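You operate a simulated robot arm through the tools that you are given. There is no shell and no other tool. Be economical: measure what you need, move in short steps, check, and stop when the job is done.

Carry out the task below with a simulated two-armed robot. There is one attempt and no reset: what you move stays moved.

TASK
Cap the green jar, shut the wooden box, lock the frame and put the pale block back.
Fine: bar slid tight before the lever; the block beside the dark one.
Where things are to end (x, y in the base frame): pale block within 5 cm of [43, -16].

The check looks at the end state, three seconds after you hand in, the way a careful person would. Anything else that was tipped, shoved, dropped, spilled or broken makes it a failure. Lids that push on must go on centred and level and be pressed home; caps that screw on are set level and turned clockwise until they are tight.

THE ROBOT
Two 7-joint arms with two-finger parallel grippers on one trunk, on a base that drives. Base frame: it is fixed to the floor where the robot stands at the start and does not move with it; the origin is under the middle of the robot, x ahead of it, y to its left, z up; the surface under the hand at the start is at about z = 80. Units: cm, rad, N and s.
The left shoulder is at the start at [7, 13.4, 117.6], the right one opposite. With the tool pointing down near the work surface each hand reaches from about 10 to 64 cm from the robot's upright axis, wherever it stands, measured 20 degrees to its own side. Places, roughly: beige tile (9x9x2 cm) [40, 30, 80]; box lid [70, -10, 80]; grey tile (9x9x2 cm) [30, 30, 80]; pale block (6x6x4 cm) [60, 0, 80]; short black lever [40, 10, 90]; sliding bar [40, 20, 80]. Payload 1.57 kg a hand.
The tool frame of a hand sits at the grasp point between the pads (the TCP): z along the fingers, y along the line on which they close. The tips reach 3 cm beyond it. The gripper opens to 8 cm. The fingers are 1.7 cm wide and 1.2 cm thick; the gripper's body (4 by 8.2 cm) begins 8 cm behind the TCP.
Orientation is that of the tool frame in the base frame, as a unit quaternion [w, x, y, z]. With the fingers straight down and closing along the base's y, the tool's x points along the base's -x, its y along +y and its z along -z.

THE INTERFACE
- The arms move only by the tool servo_tool. It takes "left_steps", "right_steps" or both (then of equal length, played together; a hand with none holds still); each is a list of rows, each a list of 7 numbers: the finger opening in cm, from 0 to 8, then the shift along the tool's x, y, z in units of 150 mm (1.0 is 150 mm), then the turn, a rotation vector about the tool's x, y, z in units of 120 degrees (1.0 is 120 degrees). In form: [[claw, tx, ty, tz, wx, wy, wz], ...]. A call has 1 to 20 rows; each row is the pose to reach, as a shift and turn from the pose commanded when the call began, along the tool's axes at that moment. A call with a number of a shift or a turn outside -1 to 1 is refused whole. Rows are played at 5 a second. More than 5 cm and 0.15 rad between two rows, or a gripper value outside its range, and nothing of the call is played. Where a pose cannot be reached the arm comes as near as it can. A force on the tool above 40 N (or 10 N above the force at the start of the call, whichever is more), or a blocked arm, ends the call early, and 0.2 s more pass. Each finger travels about 15.3 cm/s and halts on what it meets, pressing with about 37 N; the grip force reading is that of the motor and also rises with nothing between the fingers. The clock runs only during rows and for 0.2 s after the last one: add rows that repeat a pose to give the fingers time. It gives the time, the measured TCP pose, the force on the tool (base axes), the opening and the grip force at its end, in the units of the frame above (readings bear some noise), with the torque about the TCP (base axes, N m) and any sound that the robot's microphone picked up.
- Cameras (640 x 400 px; columns grow to the right, rows downward): "scene" is now at [14.6, 2.21, 138.27]; the picture's right is [0.19, -0.98, 0.00], its down [-0.64, -0.12, -0.76] and it looks along [0.74, 0.14, -0.65] (base axes); focal length 270 px, centre (320, 200). "left" rides on the left gripper at [7.2, 0.7, -12.2] in its tool frame; the picture's right is [-0.09, 1.00, 0.00], its down [-0.84, -0.08, -0.54] and it looks along [-0.54, -0.05, 0.84] (tool axes); focal length 238 px, centre (320, 200). "right" rides on the right gripper at [7.2, -0.7, -12.2] in its tool frame; the picture's right is [0.09, 1.00, 0.00], its down [-0.84, 0.08, -0.54] and it looks along [-0.54, 0.05, 0.84] (tool axes); focal length 238 px, centre (320, 200). There is no depth. A picture from a camera that has moved, and an enlarged one, comes with that camera's place and axes in the base frame and with its lens. The place of the scene camera against the robot may be out by one fixed shift of up to 2.5 cm in any direction.
- grab_frame(camera): a new picture of that camera. The clock stands still meanwhile.
- raise_lower(by): slides the trunk up (or, below 0, down) by that many cm; the arms and the scene camera ride with it, the base frame stays. It gives what a move gives, with no picture.
- steer(legs): drives the robot by 1 to 6 legs, each [ahead, left, turn to the left] in cm, cm and rad, along the robot's own axes; the way and the turn of a leg run together, so that a leg with both is an arc; at most 150 cm and 3.142 rad a leg. The arms and the cameras ride along, it lands a little off, and it stops where it bumps. It gives what a move gives.
- aim_head(pan, tilt): turns the head with the scene camera to pan (to the left, within 1.501 rad either way) and tilt (down, from -0.506 to 1.204), counted from straight ahead of the robot. It gives what a move gives.
- zoom(camera, box): a new picture of the part [left, top, right, bottom] of that camera's present view, enlarged. The clock stands still meanwhile.
- finish_job(): hands the job in; it is judged then, once.

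Go step by step. Nothing tells you exact positions but the pictures and the camera data: compare them with the known pose of the tool, close in by small moves and look again before you grip or let go. The budget is 120 turns and 88 pictures, counting those below and the enlarged ones. Unless the task says otherwise, let go and move clear before handing in.

The tools are called by a JSON object that holds its "api" and its "payload". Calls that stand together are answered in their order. servo_tool: Moves the arms, as the interface text tells. Its arguments: {"type":"object","properties":{"left_steps":{"type":"array"},"right_steps":{"type":"array"}},"required":[]} The other tools are called the same way: raise_lower (by) slides the trunk up or down; steer (legs) drives the base; aim_head (pan, tilt) turns the head that bears the scene camera; grab_frame (camera) takes a picture; zoom (camera, box) takes an enlarged picture of a part of a camera's view; finish_job () hands the job in.

At the start:

```text
t: 0.0
left_tool_pos: [47.38, 18.75, 112.87]
left_tcp_rot: [0.0, 0.0, 1.0, 0.0]
left_contact_force: [0.5, 0.3, -0.4]
left_ft_torque: [0.01, 0.0, 0.01]
left_grip_width: 8.0
left_finger_force: 0.1
right_tool_pos: [42.21, -20.14, 112.97]
right_tcp_rot: [0.0, 0.0, 1.0, 0.0]
right_contact_force: [0.0, -0.4, -0.5]
right_ft_torque: [-0.01, 0.02, -0.01]
right_grip_width: 8.0
right_finger_force: 0.0
trunk travel left (down, up): [-75.0, 19.0]
robot x, y, heading: [-0.33, -0.08, -0.006]
head pan, tilt: [0.187, 0.714]
```

scene: 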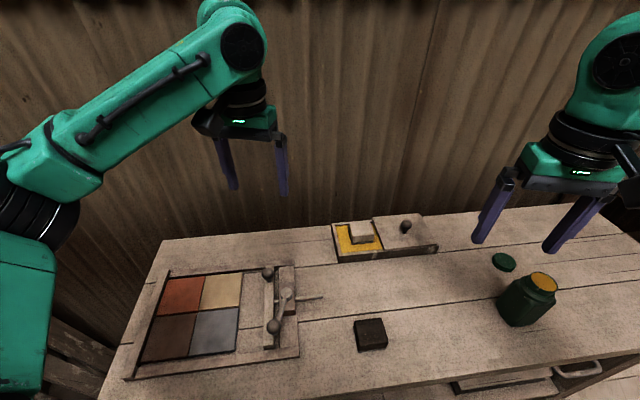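
right: 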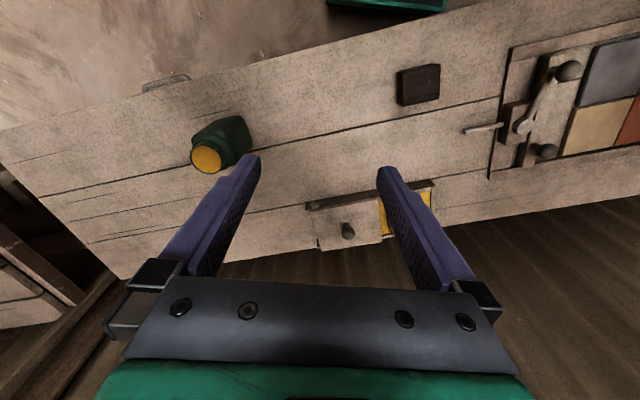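
left: 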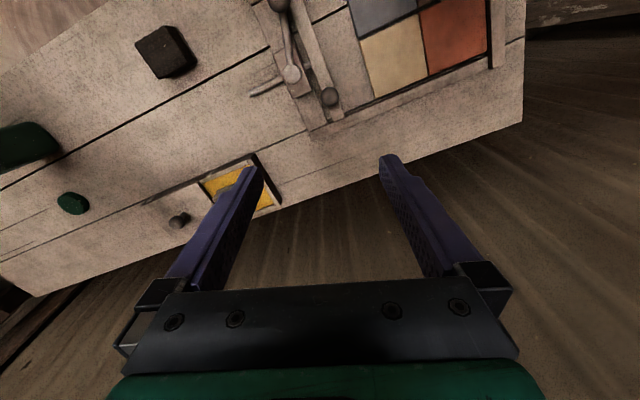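

I see the tray with tiles, the sliding bar and lever on the left, the box and pale block at the back middle, and the green jar and cap on the right. I'll enlarge these parts first.

{"api": "zoom", "payload": {"camera": "scene", "box": [310, 190, 470, 290]}}

{"api": "zoom", "payload": {"camera": "scene", "box": [120, 240, 340, 380]}}

{"api": "zoom", "payload": {"camera": "scene", "box": [440, 230, 600, 330]}}

```text
4.00 times, centred on (390, 240) of scene
camera zoom: at [14.6, 2.21, 138.27], right [0.19, -0.98, 0.0], down [-0.64, -0.12, -0.76], along [0.74, 0.14, -0.65], focal length 1080 px, centre (40, 40)
```

zoom: 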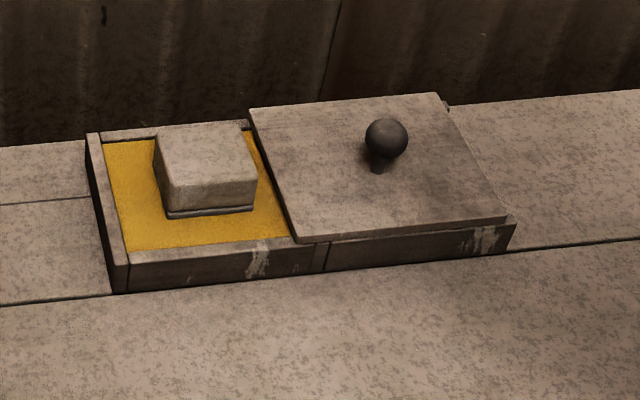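

```text
2.86 times, centred on (230, 310) of scene
camera zoom: at [14.6, 2.21, 138.27], right [0.19, -0.98, 0.0], down [-0.64, -0.12, -0.76], along [0.74, 0.14, -0.65], focal length 772 px, centre (577, -114)
```

zoom: 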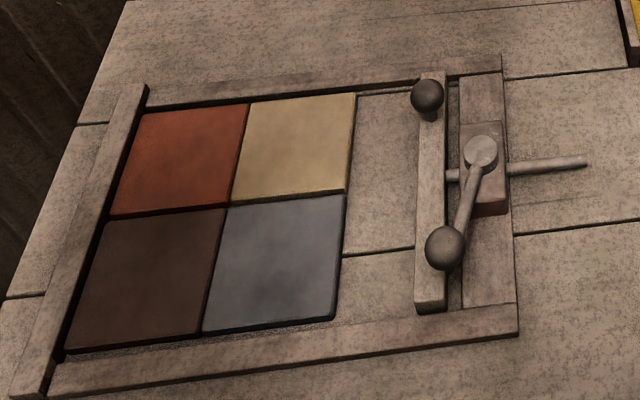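

```text
4.00 times, centred on (520, 280) of scene
camera zoom: at [14.6, 2.21, 138.27], right [0.19, -0.98, 0.0], down [-0.64, -0.12, -0.76], along [0.74, 0.14, -0.65], focal length 1080 px, centre (-480, -120)
```

zoom: 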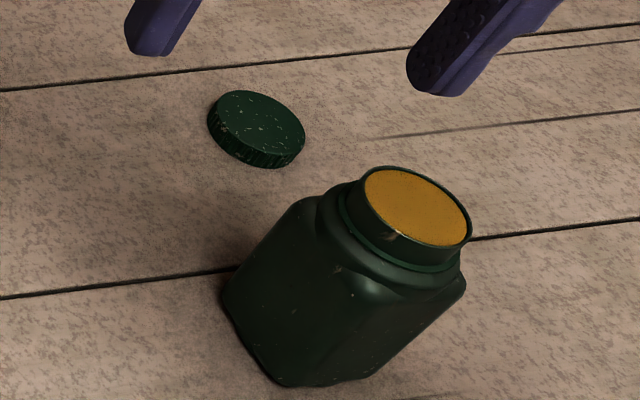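

The pale block sits at about (65,0) in the box, the knob at (67,-11), the jar at (52,-35) and the cap at (65,-36). The far ones are just out of reach, so I'll drive ahead a little.

{"api": "steer", "payload": {"legs": [[12, 0, 0]]}}

```text
t: 1.4
left_tool_pos: [50.05, 23.81, 112.74]
left_tcp_rot: [0.0, -0.068, 0.998, 0.0]
left_contact_force: [0.7, -0.3, -0.1]
left_ft_torque: [-0.01, 0.0, -0.02]
left_grip_width: 8.0
left_finger_force: 0.1
right_tool_pos: [50.35, -15.42, 113.05]
right_tcp_rot: [0.0, -0.068, 0.998, 0.0]
right_contact_force: [-0.8, 0.6, 0.6]
right_ft_torque: [-0.04, -0.02, 0.0]
right_grip_width: 8.0
right_finger_force: 0.0
trunk travel left (down, up): [-75.0, 19.0]
robot x, y, heading: [5.85, -1.32, 0.141]
head pan, tilt: [0.187, 0.714]
stopped in leg 1: the robot was blocked; the commanded pose is now the measured one
```

The robot was stopped by the table after 6 cm and turned slightly. I'll check that nothing moved.

{"api": "steer", "payload": {"legs": [[-1.5, 0, 0]]}}

{"api": "grab_frame", "payload": {"camera": "scene"}}

{"api": "grab_frame", "payload": {"camera": "right"}}

```text
t: 2.2
left_tool_pos: [48.91, 23.66, 112.62]
left_tcp_rot: [-0.003, -0.069, 0.998, 0.0]
left_contact_force: [0.7, 0.0, 0.8]
left_ft_torque: [-0.02, 0.08, 0.01]
left_grip_width: 8.01
left_finger_force: 0.0
right_tool_pos: [49.02, -15.64, 112.72]
right_tcp_rot: [-0.002, -0.068, 0.998, -0.001]
right_contact_force: [0.4, 0.2, -0.3]
right_ft_torque: [-0.01, 0.05, -0.01]
right_grip_width: 7.98
right_finger_force: 0.0
trunk travel left (down, up): [-75.0, 19.0]
robot x, y, heading: [4.14, -1.4, 0.136]
head pan, tilt: [0.187, 0.714]
```

```text
81 pictures are left
camera scene: at [18.91, 2.54, 138.22], right [0.32, -0.95, 0.0], down [-0.62, -0.21, -0.75], along [0.71, 0.24, -0.66], focal length 270 px, centre (320, 200)
```

scene: 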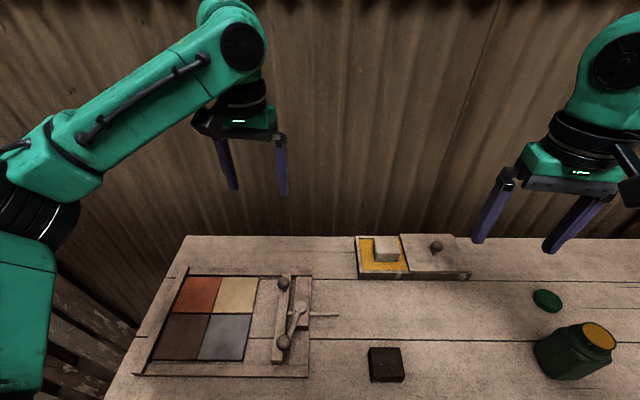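

```text
80 pictures are left
camera right: at [42.11, -17.16, 125.09], right [-0.23, 0.97, 0.0], down [0.82, 0.19, 0.54], along [0.52, 0.12, -0.84], focal length 238 px, centre (320, 200)
```

right: 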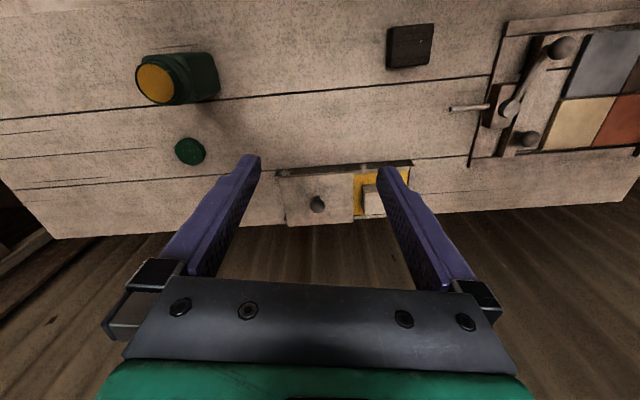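

Nothing moved. The table lies turned by about 0.32 rad. I'll bring the right hand over the box, aligned with the table, for a close look.

{"api": "servo_tool", "payload": {"right_steps": [[8, -0.15, 0.11, 0.145, 0, 0, -0.03], [8, -0.3, 0.215, 0.29, 0, 0, -0.05], [8, -0.45, 0.32, 0.435, 0, 0, -0.07], [8, -0.597, 0.43, 0.58, 0, 0, -0.086], [8, -0.597, 0.43, 0.58, 0, 0, -0.086]]}}

{"api": "grab_frame", "payload": {"camera": "right"}}

```text
t: 3.4
left_tool_pos: [48.57, 23.5, 112.85]
left_tcp_rot: [0.0, -0.069, 0.998, 0.0]
left_contact_force: [0.4, 0.8, 0.5]
left_ft_torque: [-0.02, -0.02, 0.02]
left_grip_width: 8.01
left_finger_force: 0.1
right_tool_pos: [56.56, -8.19, 104.48]
right_tcp_rot: [0.0, -0.159, 0.987, 0.0]
right_contact_force: [0.2, 0.1, 0.0]
right_ft_torque: [0.05, -0.02, -0.02]
right_grip_width: 8.02
right_finger_force: 0.1
trunk travel left (down, up): [-75.0, 19.0]
robot x, y, heading: [4.27, -1.33, 0.136]
head pan, tilt: [0.187, 0.714]
```

```text
79 pictures are left
camera right: at [49.99, -10.93, 116.6], right [-0.4, 0.92, 0.0], down [0.77, 0.33, 0.54], along [0.5, 0.22, -0.84], focal length 238 px, centre (320, 200)
```

right: 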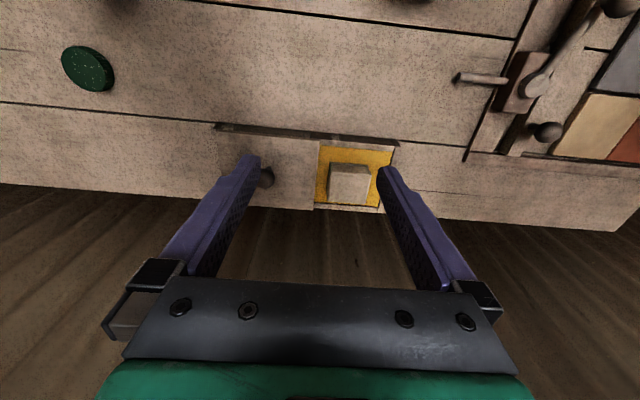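

The pale block sits in the open end of the box. I'll enlarge that part.

{"api": "zoom", "payload": {"camera": "right", "box": [200, 100, 420, 238]}}

```text
2.90 times, centred on (310, 169) of right
camera zoom: at [49.99, -10.93, 116.6], right [-0.4, 0.92, 0.0], down [0.77, 0.33, 0.54], along [0.5, 0.22, -0.84], focal length 691 px, centre (349, 290)
```

zoom: 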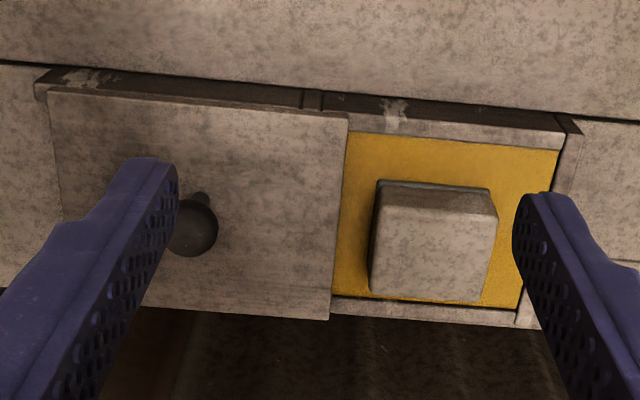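

The block top is near (65.0, 0.7, 84.8), aligned with the table. I'll move above it at z=92 and check.

{"api": "servo_tool", "payload": {"right_steps": [[7.2, -0.18, 0.1, 0.1, 0, 0, 0], [7.2, -0.36, 0.2, 0.3, 0, 0, 0], [7.2, -0.54, 0.3, 0.5, 0, 0, 0], [7.2, -0.723, 0.4, 0.67, 0, 0, 0], [7.2, -0.723, 0.4, 0.8, 0, 0, 0], [7.2, -0.723, 0.4, 0.8, 0, 0, 0]]}}

{"api": "grab_frame", "payload": {"camera": "right"}}

{"api": "zoom", "payload": {"camera": "scene", "box": [320, 180, 500, 293]}}

```text
t: 4.8
left_tool_pos: [48.6, 23.5, 112.77]
left_tcp_rot: [0.0, -0.069, 0.998, 0.0]
left_contact_force: [0.7, 0.6, -0.6]
left_ft_torque: [0.02, 0.0, 0.0]
left_grip_width: 8.01
left_finger_force: 0.0
right_tool_pos: [62.56, 0.8, 93.3]
right_tcp_rot: [0.001, -0.158, 0.987, 0.0]
right_contact_force: [-0.6, -1.3, -0.2]
right_ft_torque: [0.0, 0.01, 0.07]
right_grip_width: 7.22
right_finger_force: 0.0
right hand out of reach, approached as far as the arm can: row 4, 5, 6
trunk travel left (down, up): [-75.0, 19.0]
robot x, y, heading: [4.74, -1.52, 0.137]
head pan, tilt: [0.187, 0.714]
```

```text
77 pictures are left
camera right: at [56.0, -1.97, 105.52], right [-0.4, 0.92, 0.0], down [0.77, 0.33, 0.54], along [0.5, 0.22, -0.84], focal length 238 px, centre (320, 200)
```

right: 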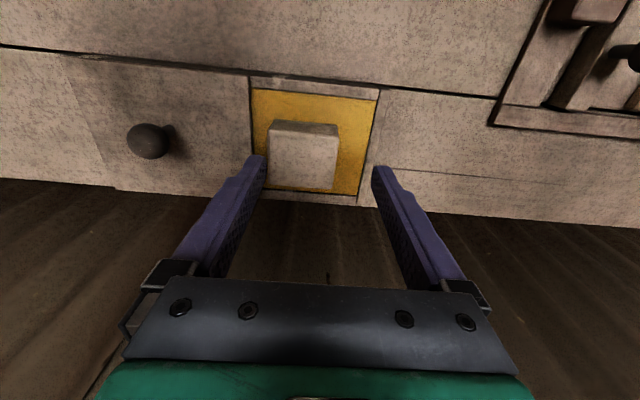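

```text
3.54 times, centred on (410, 236) of scene
camera zoom: at [18.47, 2.46, 138.27], right [0.32, -0.95, 0.0], down [-0.62, -0.21, -0.76], along [0.72, 0.24, -0.65], focal length 956 px, centre (1, 71)
```

zoom: 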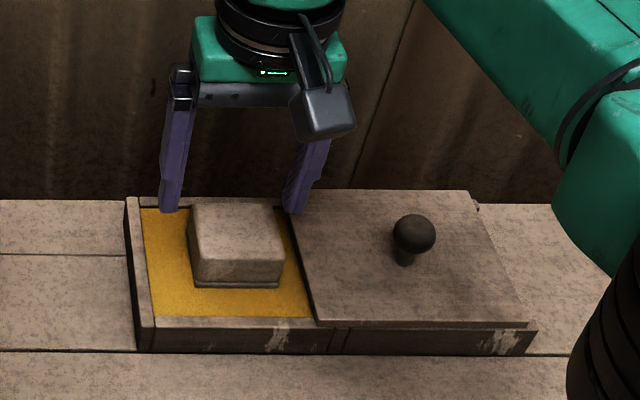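

The block is beyond reach by about 2.5 cm. I'll lift the hand, turn the robot square to the table and drive up to it.

{"api": "servo_tool", "payload": {"right_steps": [[7.2, 0.1, 0, -0.25, 0, 0, 0], [7.2, 0.3, 0, -0.5, 0, 0, 0], [7.2, 0.5, 0, -0.7, 0, 0, 0]]}}

{"api": "steer", "payload": {"legs": [[-1, 0, 0.18], [6, 0, 0]]}}

```text
t: 5.6
left_tool_pos: [48.42, 23.43, 112.84]
left_tcp_rot: [0.0, -0.068, 0.998, 0.0]
left_contact_force: [-0.2, -0.1, 0.1]
left_ft_torque: [0.0, 0.01, 0.01]
left_grip_width: 8.0
left_finger_force: 0.0
right_tool_pos: [55.25, -1.56, 103.75]
right_tcp_rot: [0.001, -0.156, 0.988, 0.0]
right_contact_force: [-1.0, -0.1, 0.5]
right_ft_torque: [0.0, 0.0, -0.02]
right_grip_width: 7.22
right_finger_force: 0.0
trunk travel left (down, up): [-75.0, 19.0]
robot x, y, heading: [3.89, -1.72, 0.135]
head pan, tilt: [0.187, 0.714]
```

```text
t: 7.4
left_tool_pos: [48.27, 32.7, 112.57]
left_tcp_rot: [-0.002, -0.156, 0.988, 0.0]
left_contact_force: [1.0, -0.4, -0.7]
left_ft_torque: [-0.02, 0.06, 0.0]
left_grip_width: 7.98
left_finger_force: 0.1
right_tool_pos: [59.33, 9.16, 103.51]
right_tcp_rot: [-0.002, -0.243, 0.97, 0.0]
right_contact_force: [-1.1, -0.6, 0.4]
right_ft_torque: [-0.01, 0.05, 0.01]
right_grip_width: 7.19
right_finger_force: 0.1
trunk travel left (down, up): [-75.0, 19.0]
robot x, y, heading: [8.4, -0.08, 0.307]
head pan, tilt: [0.187, 0.714]
stopped in leg 2: the robot was blocked; the commanded pose is now the measured one
```

The robot is now square to the table at (8.4,-0.1). I'll back off a hair, then bring the hand above the block.

{"api": "steer", "payload": {"legs": [[-0.6, 0, 0.01]]}}

{"api": "servo_tool", "payload": {"right_steps": [[7.2, -0.03, -0.2, 0.1, 0, 0, 0.03], [7.2, -0.06, -0.4, 0.3, 0, 0, 0.06], [7.2, -0.1, -0.6, 0.45, 0, 0, 0.083], [7.2, -0.1, -0.666, 0.62, 0, 0, 0.083], [7.2, -0.1, -0.666, 0.77, 0, 0, 0.083], [7.2, -0.1, -0.666, 0.77, 0, 0, 0.083]]}}

{"api": "grab_frame", "payload": {"camera": "right"}}

```text
t: 8.2
left_tool_pos: [47.11, 32.74, 112.67]
left_tcp_rot: [-0.002, -0.162, 0.987, 0.0]
left_contact_force: [-0.1, -0.5, 0.0]
left_ft_torque: [0.0, 0.03, 0.01]
left_grip_width: 7.99
left_finger_force: 0.3
right_tool_pos: [58.34, 9.29, 103.73]
right_tcp_rot: [-0.001, -0.249, 0.969, 0.001]
right_contact_force: [0.5, 0.0, 0.1]
right_ft_torque: [-0.02, 0.03, 0.03]
right_grip_width: 7.2
right_finger_force: 0.1
trunk travel left (down, up): [-75.0, 19.0]
robot x, y, heading: [8.06, -0.12, 0.319]
head pan, tilt: [0.187, 0.714]
```

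```text
t: 9.6
left_tool_pos: [46.92, 32.63, 112.72]
left_tcp_rot: [0.0, -0.161, 0.987, 0.0]
left_contact_force: [1.3, 0.4, -0.5]
left_ft_torque: [-0.01, 0.02, -0.04]
left_grip_width: 8.0
left_finger_force: 0.1
right_tool_pos: [64.2, 0.94, 92.2]
right_tcp_rot: [0.0, -0.161, 0.987, 0.0]
right_contact_force: [0.0, -0.7, -0.2]
right_ft_torque: [-0.01, -0.01, -0.01]
right_grip_width: 7.2
right_finger_force: 0.0
trunk travel left (down, up): [-75.0, 19.0]
robot x, y, heading: [7.68, -0.35, 0.321]
head pan, tilt: [0.187, 0.714]
```

```text
75 pictures are left
camera right: at [57.71, -1.83, 104.47], right [-0.41, 0.91, 0.0], down [0.77, 0.34, 0.54], along [0.5, 0.22, -0.84], focal length 238 px, centre (320, 200)
```

right: 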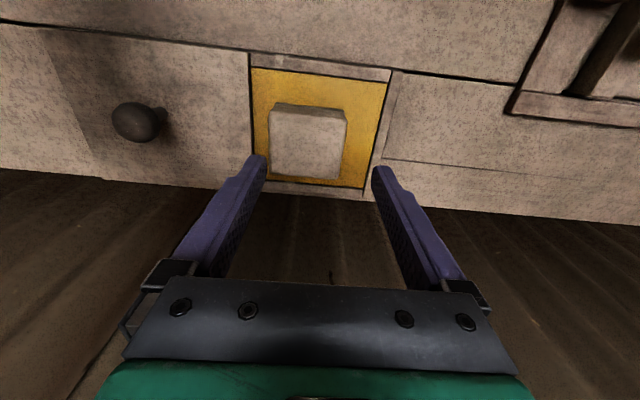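

The block is nearly centred between the fingers; I'll shift 0.5 cm, go down and grip.

{"api": "servo_tool", "payload": {"right_steps": [[7.2, -0.005, -0.035, 0.15, 0, 0, 0], [7.2, -0.005, -0.035, 0.3, 0, 0, 0], [7.2, -0.005, -0.035, 0.38, 0, 0, 0], [7.2, -0.005, -0.035, 0.43, 0, 0, 0], [7.2, -0.005, -0.035, 0.43, 0, 0, 0]]}}

{"api": "zoom", "payload": {"camera": "scene", "box": [320, 150, 560, 300]}}

{"api": "grab_frame", "payload": {"camera": "right"}}

```text
t: 10.1
left_tool_pos: [46.67, 32.59, 112.96]
left_tcp_rot: [0.001, -0.16, 0.987, -0.001]
left_contact_force: [0.8, -0.1, -1.6]
left_ft_torque: [0.06, 0.03, 0.04]
left_grip_width: 7.99
left_finger_force: 0.0
right_tool_pos: [64.48, 0.75, 89.57]
right_tcp_rot: [0.004, -0.162, 0.987, 0.003]
right_contact_force: [-4.1, -0.8, 11.1]
right_ft_torque: [-0.47, 0.09, -0.16]
right_grip_width: 7.2
right_finger_force: 0.1
trunk travel left (down, up): [-75.0, 19.0]
robot x, y, heading: [7.83, 0.12, 0.322]
head pan, tilt: [0.187, 0.714]
stopped in row 2 (right hand): the force on the tool passed its limit at 52 N (the readings are from after the stop); the commanded pose is now the measured one
```

```text
2.67 times, centred on (440, 225) of scene
camera zoom: at [21.0, 6.17, 138.31], right [0.49, -0.87, 0.0], down [-0.57, -0.32, -0.76], along [0.66, 0.37, -0.65], focal length 720 px, centre (0, 133)
```

zoom: 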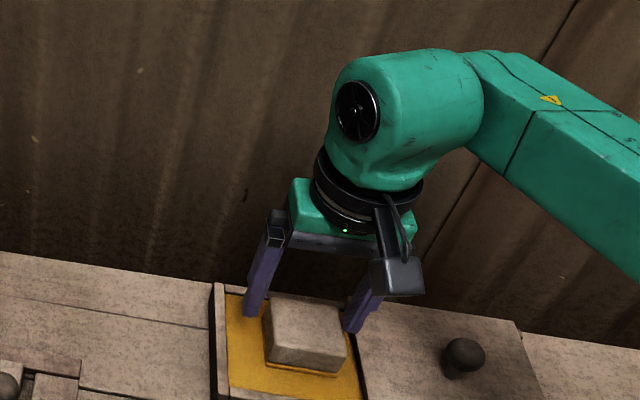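

```text
73 pictures are left
camera right: at [57.87, -2.14, 101.69], right [-0.4, 0.91, 0.0], down [0.77, 0.34, 0.55], along [0.5, 0.23, -0.84], focal length 238 px, centre (320, 200)
```

right: 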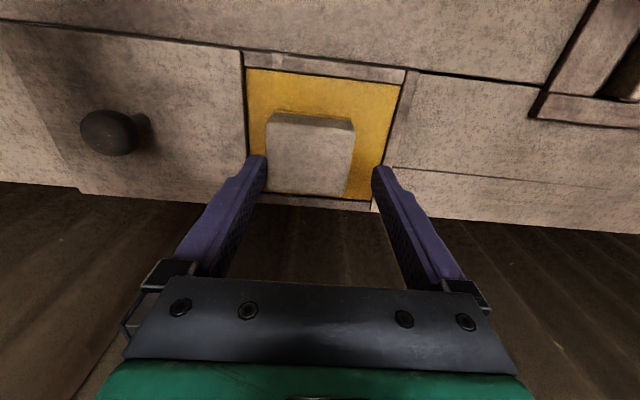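

The right finger touched the block's top edge; the block lies 0.9 cm more to the right than I took it. I'll lift, shift and go down again.

{"api": "servo_tool", "payload": {"right_steps": [[7.6, 0, 0, -0.1, 0, 0, 0], [7.6, 0.04, -0.06, -0.1, 0, 0, 0], [7.6, 0.04, -0.06, -0.1, 0, 0, 0]]}}

{"api": "grab_frame", "payload": {"camera": "right"}}

```text
t: 10.9
left_tool_pos: [47.03, 32.54, 112.58]
left_tcp_rot: [0.0, -0.16, 0.987, -0.001]
left_contact_force: [1.0, 0.7, 0.2]
left_ft_torque: [-0.01, 0.02, 0.03]
left_grip_width: 7.98
left_finger_force: 0.0
right_tool_pos: [64.52, -0.29, 90.58]
right_tcp_rot: [0.002, -0.162, 0.987, 0.003]
right_contact_force: [0.4, -0.4, -0.1]
right_ft_torque: [0.0, -0.01, 0.02]
right_grip_width: 7.58
right_finger_force: 0.0
trunk travel left (down, up): [-75.0, 19.0]
robot x, y, heading: [7.93, -0.22, 0.32]
head pan, tilt: [0.187, 0.714]
```

```text
72 pictures are left
camera right: at [57.92, -3.18, 102.9], right [-0.4, 0.91, 0.0], down [0.77, 0.34, 0.55], along [0.5, 0.22, -0.84], focal length 238 px, centre (320, 200)
```

right: 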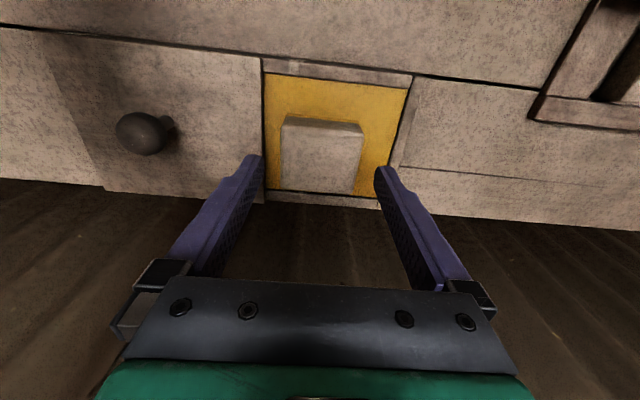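

Now centred. I'll narrow to 7.0 cm, go down and grip.

{"api": "servo_tool", "payload": {"right_steps": [[7.0, 0, 0, 0, 0, 0, 0], [7.0, 0, 0, 0.12, 0, 0, 0], [7.0, 0, 0, 0.24, 0, 0, 0], [7.0, 0, 0, 0.34, 0, 0, 0], [7.0, 0, 0, 0.34, 0, 0, 0], [5, 0, 0, 0.34, 0, 0, 0], [5, 0, 0, 0.34, 0, 0, 0], [5, 0, 0, 0.34, 0, 0, 0]]}}

```text
t: 12.7
left_tool_pos: [46.8, 32.53, 112.94]
left_tcp_rot: [0.0, -0.16, 0.987, 0.001]
left_contact_force: [0.4, 0.2, 0.1]
left_ft_torque: [0.01, 0.02, -0.02]
left_grip_width: 7.99
left_finger_force: 0.0
right_tool_pos: [64.4, -0.53, 85.85]
right_tcp_rot: [0.006, -0.161, 0.987, 0.003]
right_contact_force: [9.0, -5.6, 22.4]
right_ft_torque: [-1.03, -0.3, 0.27]
right_grip_width: 5.94
right_finger_force: 36.8
trunk travel left (down, up): [-75.0, 19.0]
robot x, y, heading: [7.79, 0.07, 0.325]
head pan, tilt: [0.187, 0.714]
```

Gripped (5.9 cm). One finger presses on something, so I'll lift straight up and look.

{"api": "servo_tool", "payload": {"right_steps": [[5, 0, 0, -0.05, 0, 0, 0], [5, 0, 0, -0.2, 0, 0, 0], [5, 0, 0, -0.4, 0, 0, 0], [5, 0, 0, -0.6, 0, 0, 0], [5, 0, 0, -0.6, 0, 0, 0]]}}

{"api": "grab_frame", "payload": {"camera": "scene"}}

{"api": "grab_frame", "payload": {"camera": "right"}}

```text
t: 13.9
left_tool_pos: [47.01, 32.58, 112.77]
left_tcp_rot: [-0.001, -0.16, 0.987, 0.0]
left_contact_force: [-0.2, 0.3, 0.1]
left_ft_torque: [0.01, -0.01, 0.02]
left_grip_width: 8.01
left_finger_force: 0.0
right_tool_pos: [64.44, -0.32, 94.6]
right_tcp_rot: [0.002, -0.162, 0.987, 0.004]
right_contact_force: [0.5, 0.8, -0.9]
right_ft_torque: [-0.01, 0.02, -0.03]
right_grip_width: 5.95
right_finger_force: 36.7
trunk travel left (down, up): [-75.0, 19.0]
robot x, y, heading: [7.74, -0.15, 0.322]
head pan, tilt: [0.187, 0.714]
```

```text
71 pictures are left
camera scene: at [21.39, 6.2, 138.27], right [0.49, -0.87, 0.0], down [-0.57, -0.32, -0.76], along [0.66, 0.37, -0.65], focal length 270 px, centre (320, 200)
```

scene: 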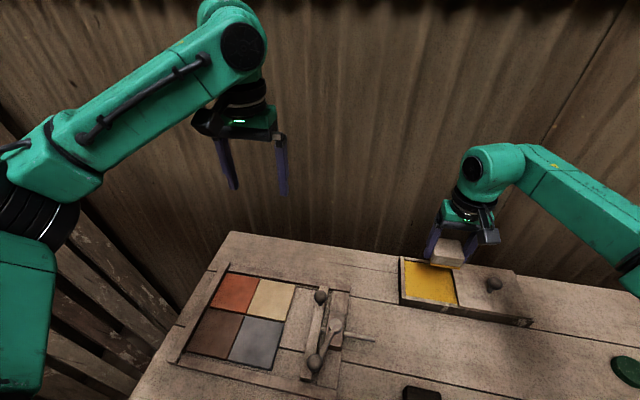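

```text
70 pictures are left
camera right: at [57.78, -3.22, 106.88], right [-0.4, 0.91, 0.0], down [0.77, 0.34, 0.55], along [0.5, 0.23, -0.84], focal length 238 px, centre (320, 200)
```

right: 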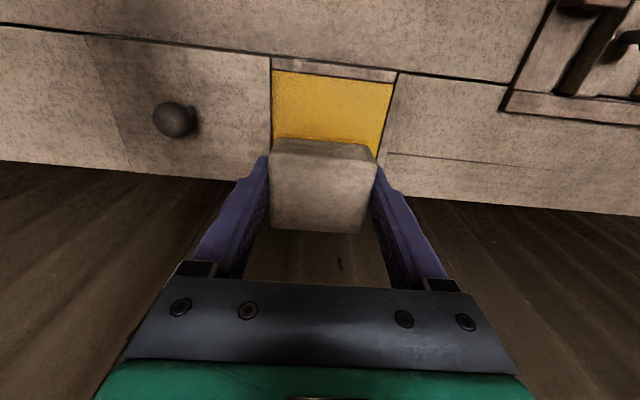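

The pale block is held cleanly. I'll carry it back toward (42,-13) and tilt the head for a view.

{"api": "servo_tool", "payload": {"right_steps": [[5, 0.1, -0.02, -0.1, 0, 0, 0], [5, 0.4, -0.06, -0.15, 0, 0, 0], [5, 0.7, -0.12, -0.15, 0, 0, 0], [5, 1.0, -0.2, -0.15, 0, 0, 0], [5, 1.0, -0.2, -0.15, 0, 0, 0]]}}

{"api": "servo_tool", "payload": {"right_steps": [[5, 0.2, -0.05, 0.1, 0, 0, 0], [5, 0.4, -0.1, 0.2, 0, 0, 0], [5, 0.6, -0.15, 0.3, 0, 0, 0], [5, 0.68, -0.17, 0.3, 0, 0, 0], [5, 0.68, -0.17, 0.3, 0, 0, 0]]}}

{"api": "aim_head", "payload": {"pan": -0.3, "tilt": 1.0}}

{"api": "grab_frame", "payload": {"camera": "scene"}}

{"api": "grab_frame", "payload": {"camera": "right"}}

```text
t: 15.1
left_tool_pos: [47.09, 32.7, 112.75]
left_tcp_rot: [-0.001, -0.16, 0.987, 0.0]
left_contact_force: [-0.1, -0.3, 0.0]
left_ft_torque: [-0.03, 0.02, -0.02]
left_grip_width: 8.0
left_finger_force: 0.0
right_tool_pos: [51.23, -7.79, 96.77]
right_tcp_rot: [0.002, -0.162, 0.987, 0.003]
right_contact_force: [-0.1, -0.2, -0.1]
right_ft_torque: [0.01, 0.01, 0.01]
right_grip_width: 5.92
right_finger_force: 37.2
trunk travel left (down, up): [-75.0, 19.0]
robot x, y, heading: [7.73, -0.28, 0.321]
head pan, tilt: [0.187, 0.714]
```

```text
t: 16.3
left_tool_pos: [47.18, 32.68, 112.8]
left_tcp_rot: [-0.001, -0.16, 0.987, 0.0]
left_contact_force: [-0.6, 0.4, 0.8]
left_ft_torque: [0.0, 0.03, 0.01]
left_grip_width: 8.0
left_finger_force: 0.0
right_tool_pos: [42.22, -13.54, 92.36]
right_tcp_rot: [0.003, -0.161, 0.987, 0.002]
right_contact_force: [0.4, -0.1, -0.1]
right_ft_torque: [0.01, 0.07, -0.01]
right_grip_width: 5.92
right_finger_force: 37.0
trunk travel left (down, up): [-75.0, 19.0]
robot x, y, heading: [7.97, -0.03, 0.32]
head pan, tilt: [0.187, 0.714]
```

```text
t: 17.2
left_tool_pos: [47.04, 32.63, 112.81]
left_tcp_rot: [0.0, -0.16, 0.987, 0.0]
left_contact_force: [-0.2, -0.1, -0.2]
left_ft_torque: [0.0, -0.02, 0.02]
left_grip_width: 8.0
left_finger_force: 0.2
right_tool_pos: [42.15, -13.58, 92.32]
right_tcp_rot: [0.002, -0.161, 0.987, 0.003]
right_contact_force: [0.0, -0.2, -0.9]
right_ft_torque: [0.01, -0.02, -0.03]
right_grip_width: 5.95
right_finger_force: 37.3
trunk travel left (down, up): [-75.0, 19.0]
robot x, y, heading: [8.11, -0.27, 0.322]
head pan, tilt: [-0.3, 1.0]
```

```text
69 pictures are left
camera scene: at [20.96, 2.25, 136.05], right [0.02, -1.0, 0.0], down [-0.84, -0.02, -0.54], along [0.54, 0.01, -0.84], focal length 270 px, centre (320, 200)
```

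scene: 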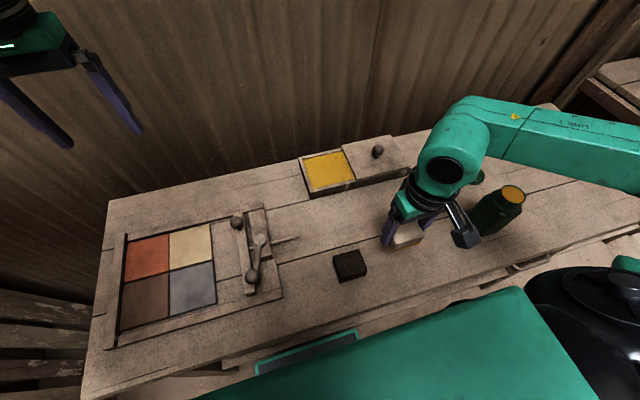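

```text
68 pictures are left
camera right: at [35.59, -16.42, 104.52], right [-0.41, 0.91, 0.0], down [0.77, 0.34, 0.55], along [0.5, 0.23, -0.84], focal length 238 px, centre (320, 200)
```

right: 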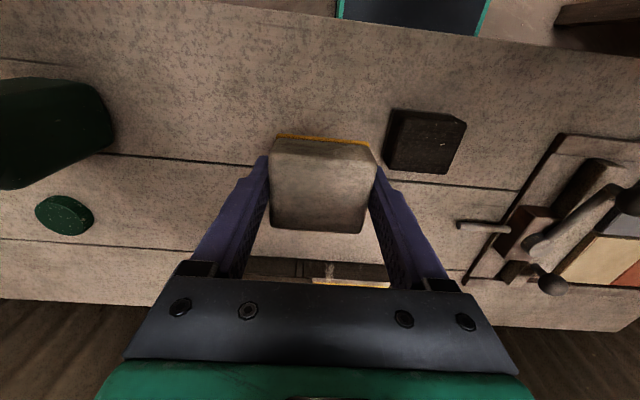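

The place beside the dark block is clear: about 4 cm of gap. I'll lower the block gently.

{"api": "servo_tool", "payload": {"right_steps": [[5, 0, 0, 0.2, 0, 0, 0], [5, 0, 0, 0.4, 0, 0, 0], [5, 0, 0, 0.5, 0, 0, 0], [5, 0, 0, 0.53, 0, 0, 0], [5, 0, 0, 0.55, 0, 0, 0], [5, 0, 0, 0.56, 0, 0, 0], [5, 0, 0, 0.57, 0, 0, 0], [5, 0, 0, 0.58, 0, 0, 0], [5, 0, 0, 0.59, 0, 0, 0], [5, 0, 0, 0.6, 0, 0, 0]]}}

{"api": "zoom", "payload": {"camera": "scene", "box": [320, 180, 480, 280]}}

```text
t: 19.4
left_tool_pos: [46.9, 32.51, 112.8]
left_tcp_rot: [0.0, -0.16, 0.987, 0.0]
left_contact_force: [-0.7, 1.0, 0.5]
left_ft_torque: [-0.03, -0.03, 0.0]
left_grip_width: 8.02
left_finger_force: 0.0
right_tool_pos: [42.49, -13.61, 83.32]
right_tcp_rot: [0.003, -0.162, 0.987, 0.003]
right_contact_force: [0.3, 0.6, -0.8]
right_ft_torque: [0.03, 0.05, 0.02]
right_grip_width: 5.91
right_finger_force: 37.1
trunk travel left (down, up): [-75.0, 19.0]
robot x, y, heading: [7.91, -0.21, 0.319]
head pan, tilt: [-0.3, 1.0]
```

```text
4.00 times, centred on (400, 230) of scene
camera zoom: at [20.97, 2.24, 136.05], right [0.02, -1.0, 0.0], down [-0.84, -0.02, -0.54], along [0.54, 0.01, -0.84], focal length 1080 px, centre (0, 80)
```

zoom: 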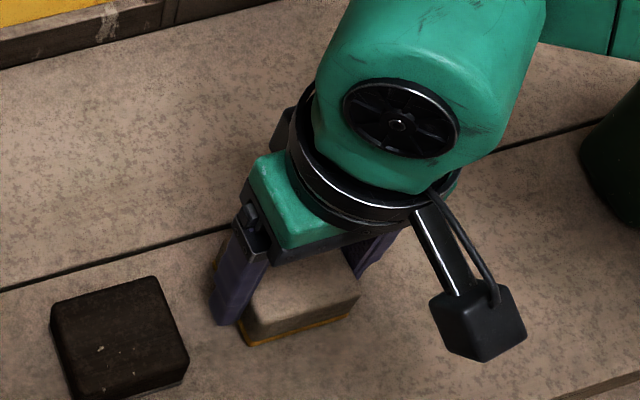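

Still no contact; I'll continue in millimetre steps.

{"api": "servo_tool", "payload": {"right_steps": [[5, 0, 0, 0.01, 0, 0, 0], [5, 0, 0, 0.02, 0, 0, 0], [5, 0, 0, 0.03, 0, 0, 0], [5, 0, 0, 0.03, 0, 0, 0]]}}

```text
t: 20.4
left_tool_pos: [46.71, 32.63, 112.82]
left_tcp_rot: [0.001, -0.16, 0.987, -0.002]
left_contact_force: [-0.1, -0.7, 1.2]
left_ft_torque: [-0.01, 0.0, -0.03]
left_grip_width: 8.01
left_finger_force: 0.1
right_tool_pos: [42.33, -13.5, 83.04]
right_tcp_rot: [0.006, -0.162, 0.987, 0.002]
right_contact_force: [5.1, -7.7, 35.5]
right_ft_torque: [-0.98, 0.01, 0.12]
right_grip_width: 5.94
right_finger_force: 36.6
trunk travel left (down, up): [-75.0, 19.0]
robot x, y, heading: [7.66, 0.03, 0.316]
head pan, tilt: [-0.3, 1.0]
```

Contact made. I'll ease off slightly, open a little and lift away.

{"api": "servo_tool", "payload": {"right_steps": [[5, 0, 0, -0.008, 0, 0, 0], [6.2, 0, 0, -0.008, 0, 0, 0], [7.2, 0, 0, -0.008, 0, 0, 0], [7.4, 0, 0, -0.008, 0, 0, 0], [7.4, 0, 0, -0.1, 0, 0, 0], [7.4, 0, 0, -0.4, 0, 0, 0], [7.4, 0, 0, -0.7, 0, 0, 0], [7.4, 0, 0, -1.0, 0, 0, 0]]}}

{"api": "grab_frame", "payload": {"camera": "right"}}

```text
t: 22.2
left_tool_pos: [47.01, 32.59, 112.74]
left_tcp_rot: [0.0, -0.16, 0.987, 0.0]
left_contact_force: [0.1, -0.1, 0.0]
left_ft_torque: [0.0, -0.02, 0.01]
left_grip_width: 7.97
left_finger_force: 0.1
right_tool_pos: [42.28, -13.52, 97.83]
right_tcp_rot: [0.002, -0.161, 0.987, 0.003]
right_contact_force: [0.0, -1.1, -0.4]
right_ft_torque: [0.01, -0.02, 0.03]
right_grip_width: 7.42
right_finger_force: 0.0
trunk travel left (down, up): [-75.0, 19.0]
robot x, y, heading: [7.87, 0.03, 0.326]
head pan, tilt: [-0.3, 1.0]
```

```text
66 pictures are left
camera right: at [35.61, -16.39, 110.07], right [-0.4, 0.91, 0.0], down [0.77, 0.34, 0.55], along [0.5, 0.22, -0.84], focal length 238 px, centre (320, 200)
```

right: 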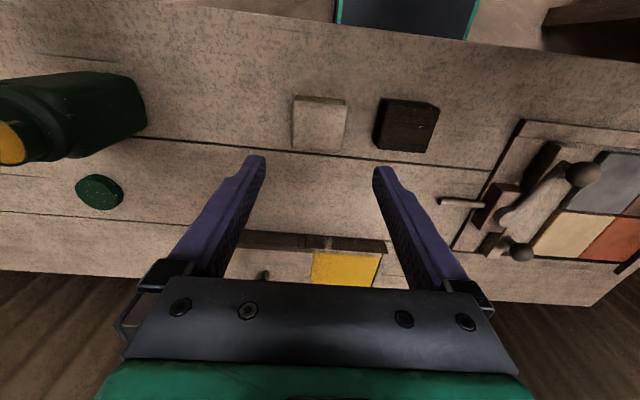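

The pale block stands well beside the dark one. Next, the box lid: I'll bring the hand behind it for a close look.

{"api": "servo_tool", "payload": {"right_steps": [[8, -0.3, -0.1, 0, 0, 0, 0], [8, -0.6, -0.2, 0, 0, 0, 0], [8, -0.85, -0.4, 0, 0, 0, 0], [8, -0.85, -0.4, 0, 0, 0, 0]]}}

{"api": "zoom", "payload": {"camera": "right", "box": [220, 60, 460, 210]}}

{"api": "zoom", "payload": {"camera": "scene", "box": [280, 110, 440, 210]}}

```text
t: 23.2
left_tool_pos: [47.06, 32.64, 112.92]
left_tcp_rot: [0.0, -0.159, 0.987, 0.0]
left_contact_force: [1.0, 0.4, 0.5]
left_ft_torque: [0.02, 0.0, 0.04]
left_grip_width: 7.99
left_finger_force: 0.1
right_tool_pos: [56.26, -15.21, 97.9]
right_tcp_rot: [0.002, -0.162, 0.987, 0.003]
right_contact_force: [-0.3, -0.2, 0.3]
right_ft_torque: [0.0, 0.0, -0.01]
right_grip_width: 8.0
right_finger_force: 0.1
trunk travel left (down, up): [-75.0, 19.0]
robot x, y, heading: [7.99, 0.03, 0.323]
head pan, tilt: [-0.3, 1.0]
```

```text
2.67 times, centred on (340, 135) of right
camera zoom: at [49.63, -18.11, 110.13], right [-0.41, 0.91, 0.0], down [0.77, 0.34, 0.55], along [0.5, 0.23, -0.84], focal length 636 px, centre (267, 373)
```

zoom: 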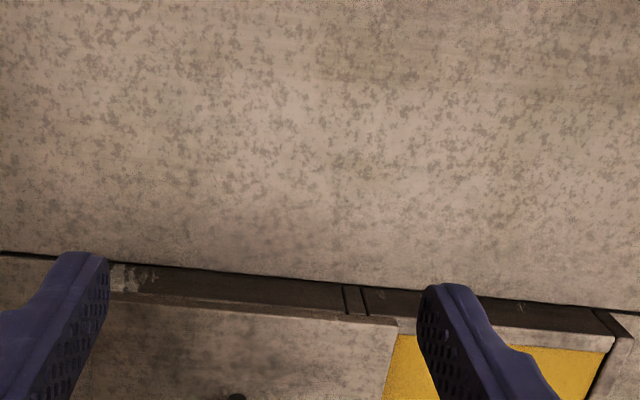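

```text
4.00 times, centred on (360, 160) of scene
camera zoom: at [20.93, 2.24, 136.05], right [0.02, -1.0, 0.0], down [-0.84, -0.02, -0.54], along [0.54, 0.01, -0.84], focal length 1080 px, centre (160, 360)
```

zoom: 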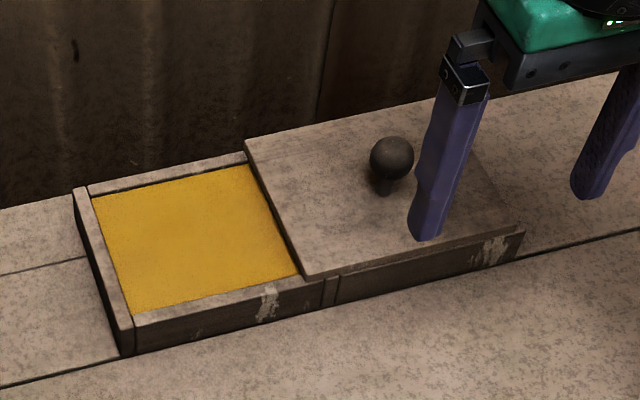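

The lid is a panel that slides left on rails toward the left end wall, about 10.5 cm. The knob is near (67,-12,87); I'll move above it.

{"api": "servo_tool", "payload": {"right_steps": [[6, -0.25, -0.01, 0, 0, 0, 0], [6, -0.5, -0.02, 0.1, 0, 0, 0], [6, -0.745, -0.03, 0.2, 0, 0, 0], [6, -0.745, -0.03, 0.3, 0, 0, 0], [6, -0.745, -0.03, 0.3, 0, 0, 0]]}}

{"api": "grab_frame", "payload": {"camera": "right"}}

{"api": "zoom", "payload": {"camera": "scene", "box": [280, 110, 440, 210]}}

```text
t: 24.4
left_tool_pos: [46.98, 32.66, 112.72]
left_tcp_rot: [0.0, -0.159, 0.987, 0.0]
left_contact_force: [-0.2, -0.3, -0.1]
left_ft_torque: [0.01, -0.03, -0.02]
left_grip_width: 7.99
left_finger_force: 0.0
right_tool_pos: [66.82, -11.94, 93.39]
right_tcp_rot: [0.003, -0.162, 0.987, 0.004]
right_contact_force: [-0.1, 0.2, 0.8]
right_ft_torque: [0.03, 0.01, -0.02]
right_grip_width: 5.98
right_finger_force: 0.1
trunk travel left (down, up): [-75.0, 19.0]
robot x, y, heading: [7.46, -0.17, 0.321]
head pan, tilt: [-0.3, 1.0]
```

```text
63 pictures are left
camera right: at [60.34, -14.97, 105.6], right [-0.41, 0.91, 0.0], down [0.77, 0.34, 0.55], along [0.5, 0.23, -0.84], focal length 238 px, centre (320, 200)
```

right: 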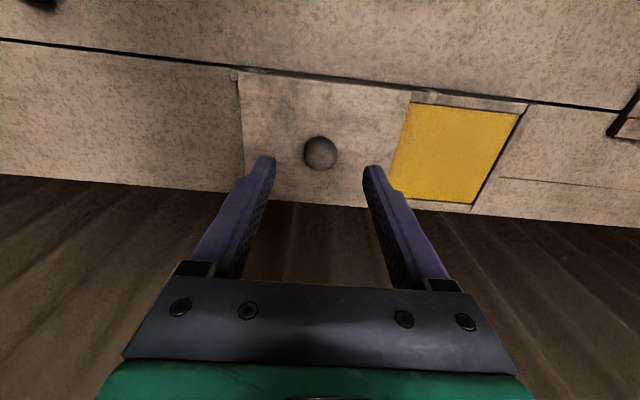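

```text
4.00 times, centred on (360, 160) of scene
camera zoom: at [20.93, 2.24, 136.05], right [0.02, -1.0, 0.0], down [-0.84, -0.02, -0.54], along [0.54, 0.01, -0.84], focal length 1080 px, centre (160, 360)
```

zoom: 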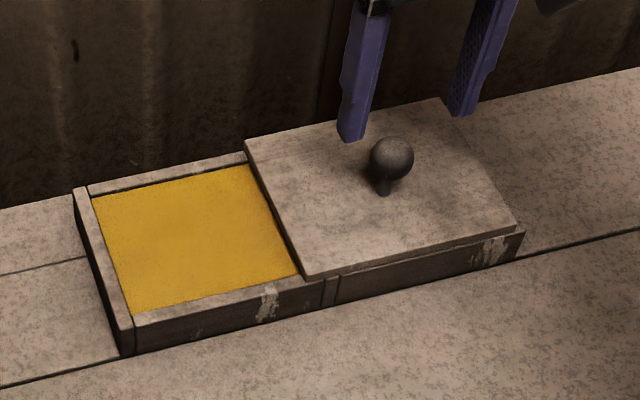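

The knob is centred. I'll go down and grip it.

{"api": "servo_tool", "payload": {"right_steps": [[6, -0.025, 0.005, 0.15, 0, 0, 0], [6, -0.025, 0.005, 0.3, 0, 0, 0], [6, -0.025, 0.005, 0.38, 0, 0, 0], [6, -0.025, 0.005, 0.38, 0, 0, 0], [2, -0.025, 0.005, 0.38, 0, 0, 0], [2, -0.025, 0.005, 0.38, 0, 0, 0], [2, -0.025, 0.005, 0.38, 0, 0, 0]]}}

```text
t: 26.0
left_tool_pos: [47.01, 32.72, 112.74]
left_tcp_rot: [-0.001, -0.16, 0.987, -0.001]
left_contact_force: [0.0, 0.3, 0.5]
left_ft_torque: [-0.04, -0.03, 0.03]
left_grip_width: 8.01
left_finger_force: 0.0
right_tool_pos: [67.36, -11.64, 87.67]
right_tcp_rot: [0.002, -0.162, 0.987, 0.002]
right_contact_force: [0.9, 0.6, -0.9]
right_ft_torque: [0.0, -0.14, 0.0]
right_grip_width: 2.68
right_finger_force: 37.8
trunk travel left (down, up): [-75.0, 19.0]
robot x, y, heading: [8.02, -0.15, 0.32]
head pan, tilt: [-0.3, 1.0]
```

Knob gripped. I'll slide it 8 cm left along the rails.

{"api": "servo_tool", "payload": {"right_steps": [[2, 0, 0.07, 0, 0, 0, 0], [2, 0, 0.16, 0, 0, 0, 0], [2, 0, 0.25, 0, 0, 0, 0], [2, 0, 0.34, 0, 0, 0, 0], [2, 0, 0.43, 0, 0, 0, 0], [2, 0, 0.52, 0, 0, 0, 0], [2, 0, 0.55, 0, 0, 0, 0]]}}

{"api": "zoom", "payload": {"camera": "scene", "box": [280, 110, 440, 210]}}

```text
t: 27.6
left_tool_pos: [46.98, 32.56, 112.82]
left_tcp_rot: [-0.001, -0.16, 0.987, 0.0]
left_contact_force: [0.1, 0.3, 0.2]
left_ft_torque: [0.0, 0.0, 0.02]
left_grip_width: 8.0
left_finger_force: 0.1
right_tool_pos: [64.96, -4.02, 87.65]
right_tcp_rot: [0.003, -0.16, 0.987, 0.004]
right_contact_force: [5.5, 1.3, 1.7]
right_ft_torque: [-0.03, 0.13, 0.0]
right_grip_width: 2.67
right_finger_force: 37.1
trunk travel left (down, up): [-75.0, 19.0]
robot x, y, heading: [8.17, -0.13, 0.32]
head pan, tilt: [-0.3, 1.0]
```

```text
4.00 times, centred on (360, 160) of scene
camera zoom: at [21.07, 2.29, 136.04], right [0.02, -1.0, 0.0], down [-0.84, -0.02, -0.54], along [0.54, 0.01, -0.84], focal length 1080 px, centre (160, 360)
```

zoom: 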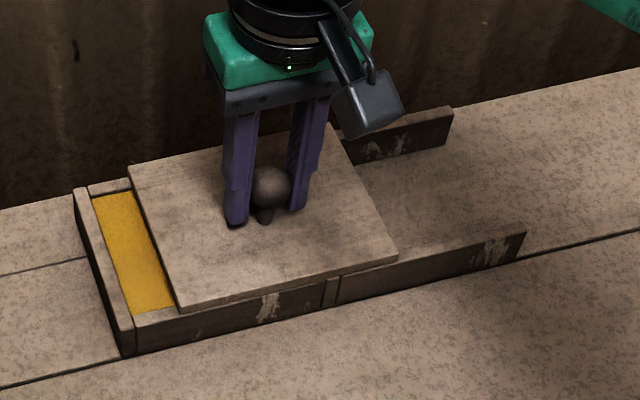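

It slides well; about 3 cm remains. I'll continue in small steps until it meets the end wall.

{"api": "servo_tool", "payload": {"right_steps": [[2, 0, 0.07, 0, 0, 0, 0], [2, 0, 0.13, 0, 0, 0, 0], [2, 0, 0.15, 0, 0, 0, 0], [2, 0, 0.165, 0, 0, 0, 0], [2, 0, 0.18, 0, 0, 0, 0], [2, 0, 0.195, 0, 0, 0, 0], [2, 0, 0.21, 0, 0, 0, 0], [2, 0, 0.225, 0, 0, 0, 0], [2, 0, 0.235, 0, 0, 0, 0]]}}

{"api": "zoom", "payload": {"camera": "scene", "box": [280, 110, 440, 210]}}

```text
t: 29.6
left_tool_pos: [46.95, 32.64, 112.59]
left_tcp_rot: [-0.001, -0.16, 0.987, 0.0]
left_contact_force: [-0.3, -0.3, -1.0]
left_ft_torque: [0.0, 0.0, 0.02]
left_grip_width: 8.0
left_finger_force: 0.0
right_tool_pos: [63.79, -0.53, 87.63]
right_tcp_rot: [0.002, -0.162, 0.987, 0.003]
right_contact_force: [8.5, 2.6, 4.1]
right_ft_torque: [0.08, -0.14, 0.0]
right_grip_width: 2.67
right_finger_force: 37.3
trunk travel left (down, up): [-75.0, 19.0]
robot x, y, heading: [7.65, 0.13, 0.323]
head pan, tilt: [-0.3, 1.0]
```

```text
4.00 times, centred on (360, 160) of scene
camera zoom: at [21.1, 2.3, 136.03], right [0.02, -1.0, 0.0], down [-0.84, -0.02, -0.54], along [0.54, 0.01, -0.84], focal length 1080 px, centre (160, 360)
```

zoom: 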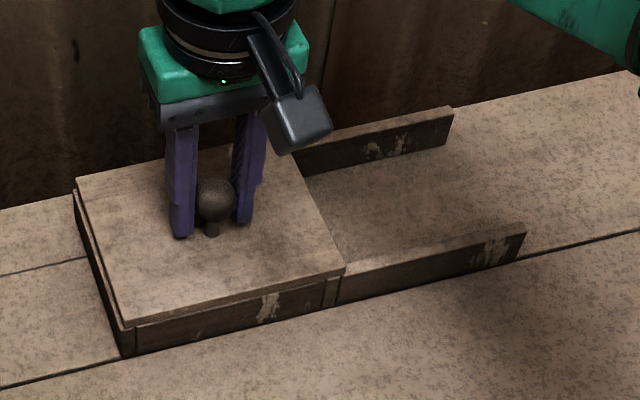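

The lid now covers the opening. I'll check its fit from the wrist camera.

{"api": "grab_frame", "payload": {"camera": "right"}}

{"api": "zoom", "payload": {"camera": "scene", "box": [290, 140, 380, 205]}}

```text
59 pictures are left
camera right: at [57.17, -3.51, 99.88], right [-0.4, 0.91, 0.0], down [0.77, 0.34, 0.55], along [0.5, 0.22, -0.84], focal length 238 px, centre (320, 200)
```

right: 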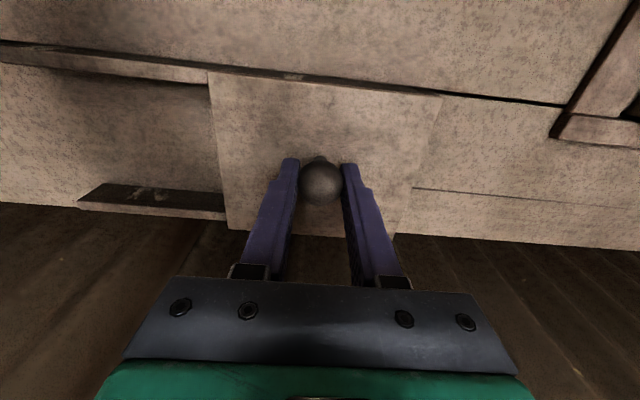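

```text
6.15 times, centred on (335, 172) of scene
camera zoom: at [21.1, 2.3, 136.03], right [0.02, -1.0, 0.0], down [-0.84, -0.02, -0.54], along [0.54, 0.01, -0.84], focal length 1662 px, centre (228, 369)
```

zoom: 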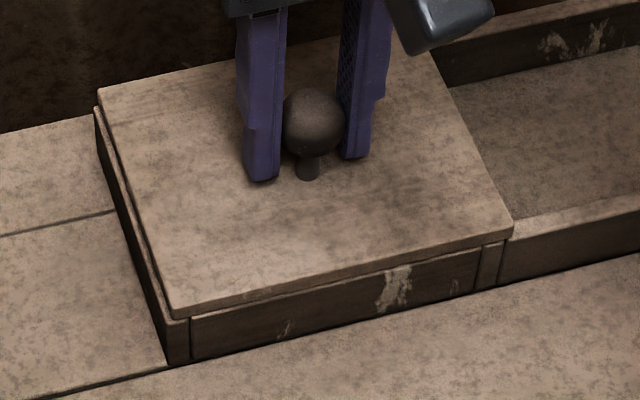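

The lid looks nearly flush. I'll nudge it a few millimetres more to feel whether there is a stop.

{"api": "servo_tool", "payload": {"right_steps": [[2, 0, 0.01, 0, 0, 0, 0], [2, 0, 0.02, 0, 0, 0, 0], [2, 0, 0.03, 0, 0, 0, 0], [2, 0, 0.03, 0, 0, 0, 0]]}}

{"api": "zoom", "payload": {"camera": "scene", "box": [290, 140, 380, 205]}}

```text
t: 30.6
left_tool_pos: [47.18, 32.42, 112.78]
left_tcp_rot: [0.0, -0.16, 0.987, 0.0]
left_contact_force: [0.5, 0.2, 0.4]
left_ft_torque: [0.0, -0.04, 0.04]
left_grip_width: 7.99
left_finger_force: 0.0
right_tool_pos: [63.62, -0.39, 87.7]
right_tcp_rot: [0.003, -0.16, 0.987, 0.002]
right_contact_force: [11.6, -2.6, 8.0]
right_ft_torque: [-0.17, 0.26, 0.04]
right_grip_width: 2.67
right_finger_force: 37.7
trunk travel left (down, up): [-75.0, 19.0]
robot x, y, heading: [7.95, -0.23, 0.319]
head pan, tilt: [-0.3, 1.0]
```

```text
6.15 times, centred on (335, 172) of scene
camera zoom: at [21.1, 2.17, 136.04], right [0.02, -1.0, 0.0], down [-0.84, -0.02, -0.54], along [0.54, 0.01, -0.84], focal length 1662 px, centre (228, 369)
```

zoom: 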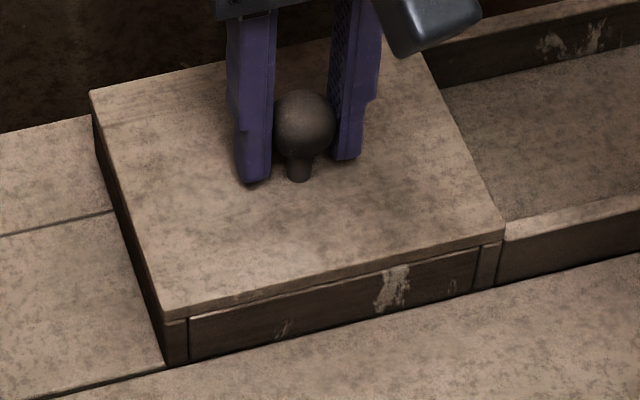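

The lid now lies flush at both ends. I'll let go and lift.

{"api": "servo_tool", "payload": {"right_steps": [[2, 0, 0, 0, 0, 0, 0], [4.5, 0, 0, 0, 0, 0, 0], [5, 0, 0, 0, 0, 0, 0], [5, 0, 0, -0.15, 0, 0, 0], [5, 0.1, 0, -0.4, 0, 0, 0], [5, 0.3, -0.1, -0.6, 0, 0, 0]]}}

{"api": "zoom", "payload": {"camera": "scene", "box": [290, 140, 380, 205]}}

```text
t: 32.0
left_tool_pos: [46.79, 32.49, 112.82]
left_tcp_rot: [0.0, -0.161, 0.987, -0.001]
left_contact_force: [0.0, -0.2, 0.5]
left_ft_torque: [0.01, -0.03, 0.0]
left_grip_width: 8.0
left_finger_force: 0.1
right_tool_pos: [59.55, -3.3, 96.83]
right_tcp_rot: [0.003, -0.162, 0.987, 0.004]
right_contact_force: [-0.5, -0.9, 0.5]
right_ft_torque: [0.0, 0.0, 0.0]
right_grip_width: 4.99
right_finger_force: 0.0
trunk travel left (down, up): [-75.0, 19.0]
robot x, y, heading: [7.96, -0.02, 0.321]
head pan, tilt: [-0.3, 1.0]
```

```text
6.15 times, centred on (335, 172) of scene
camera zoom: at [20.82, 2.04, 136.06], right [0.02, -1.0, 0.0], down [-0.84, -0.02, -0.54], along [0.54, 0.01, -0.84], focal length 1662 px, centre (228, 369)
```

zoom: 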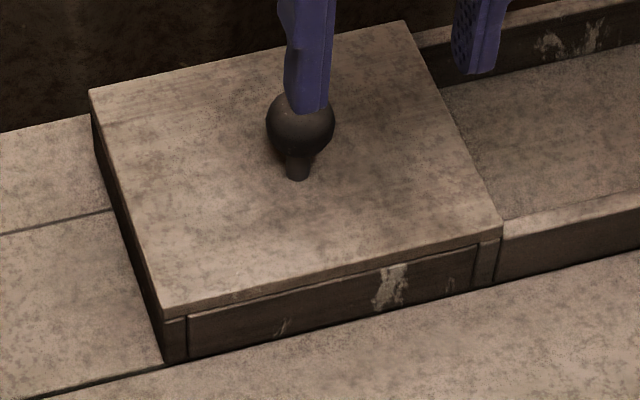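

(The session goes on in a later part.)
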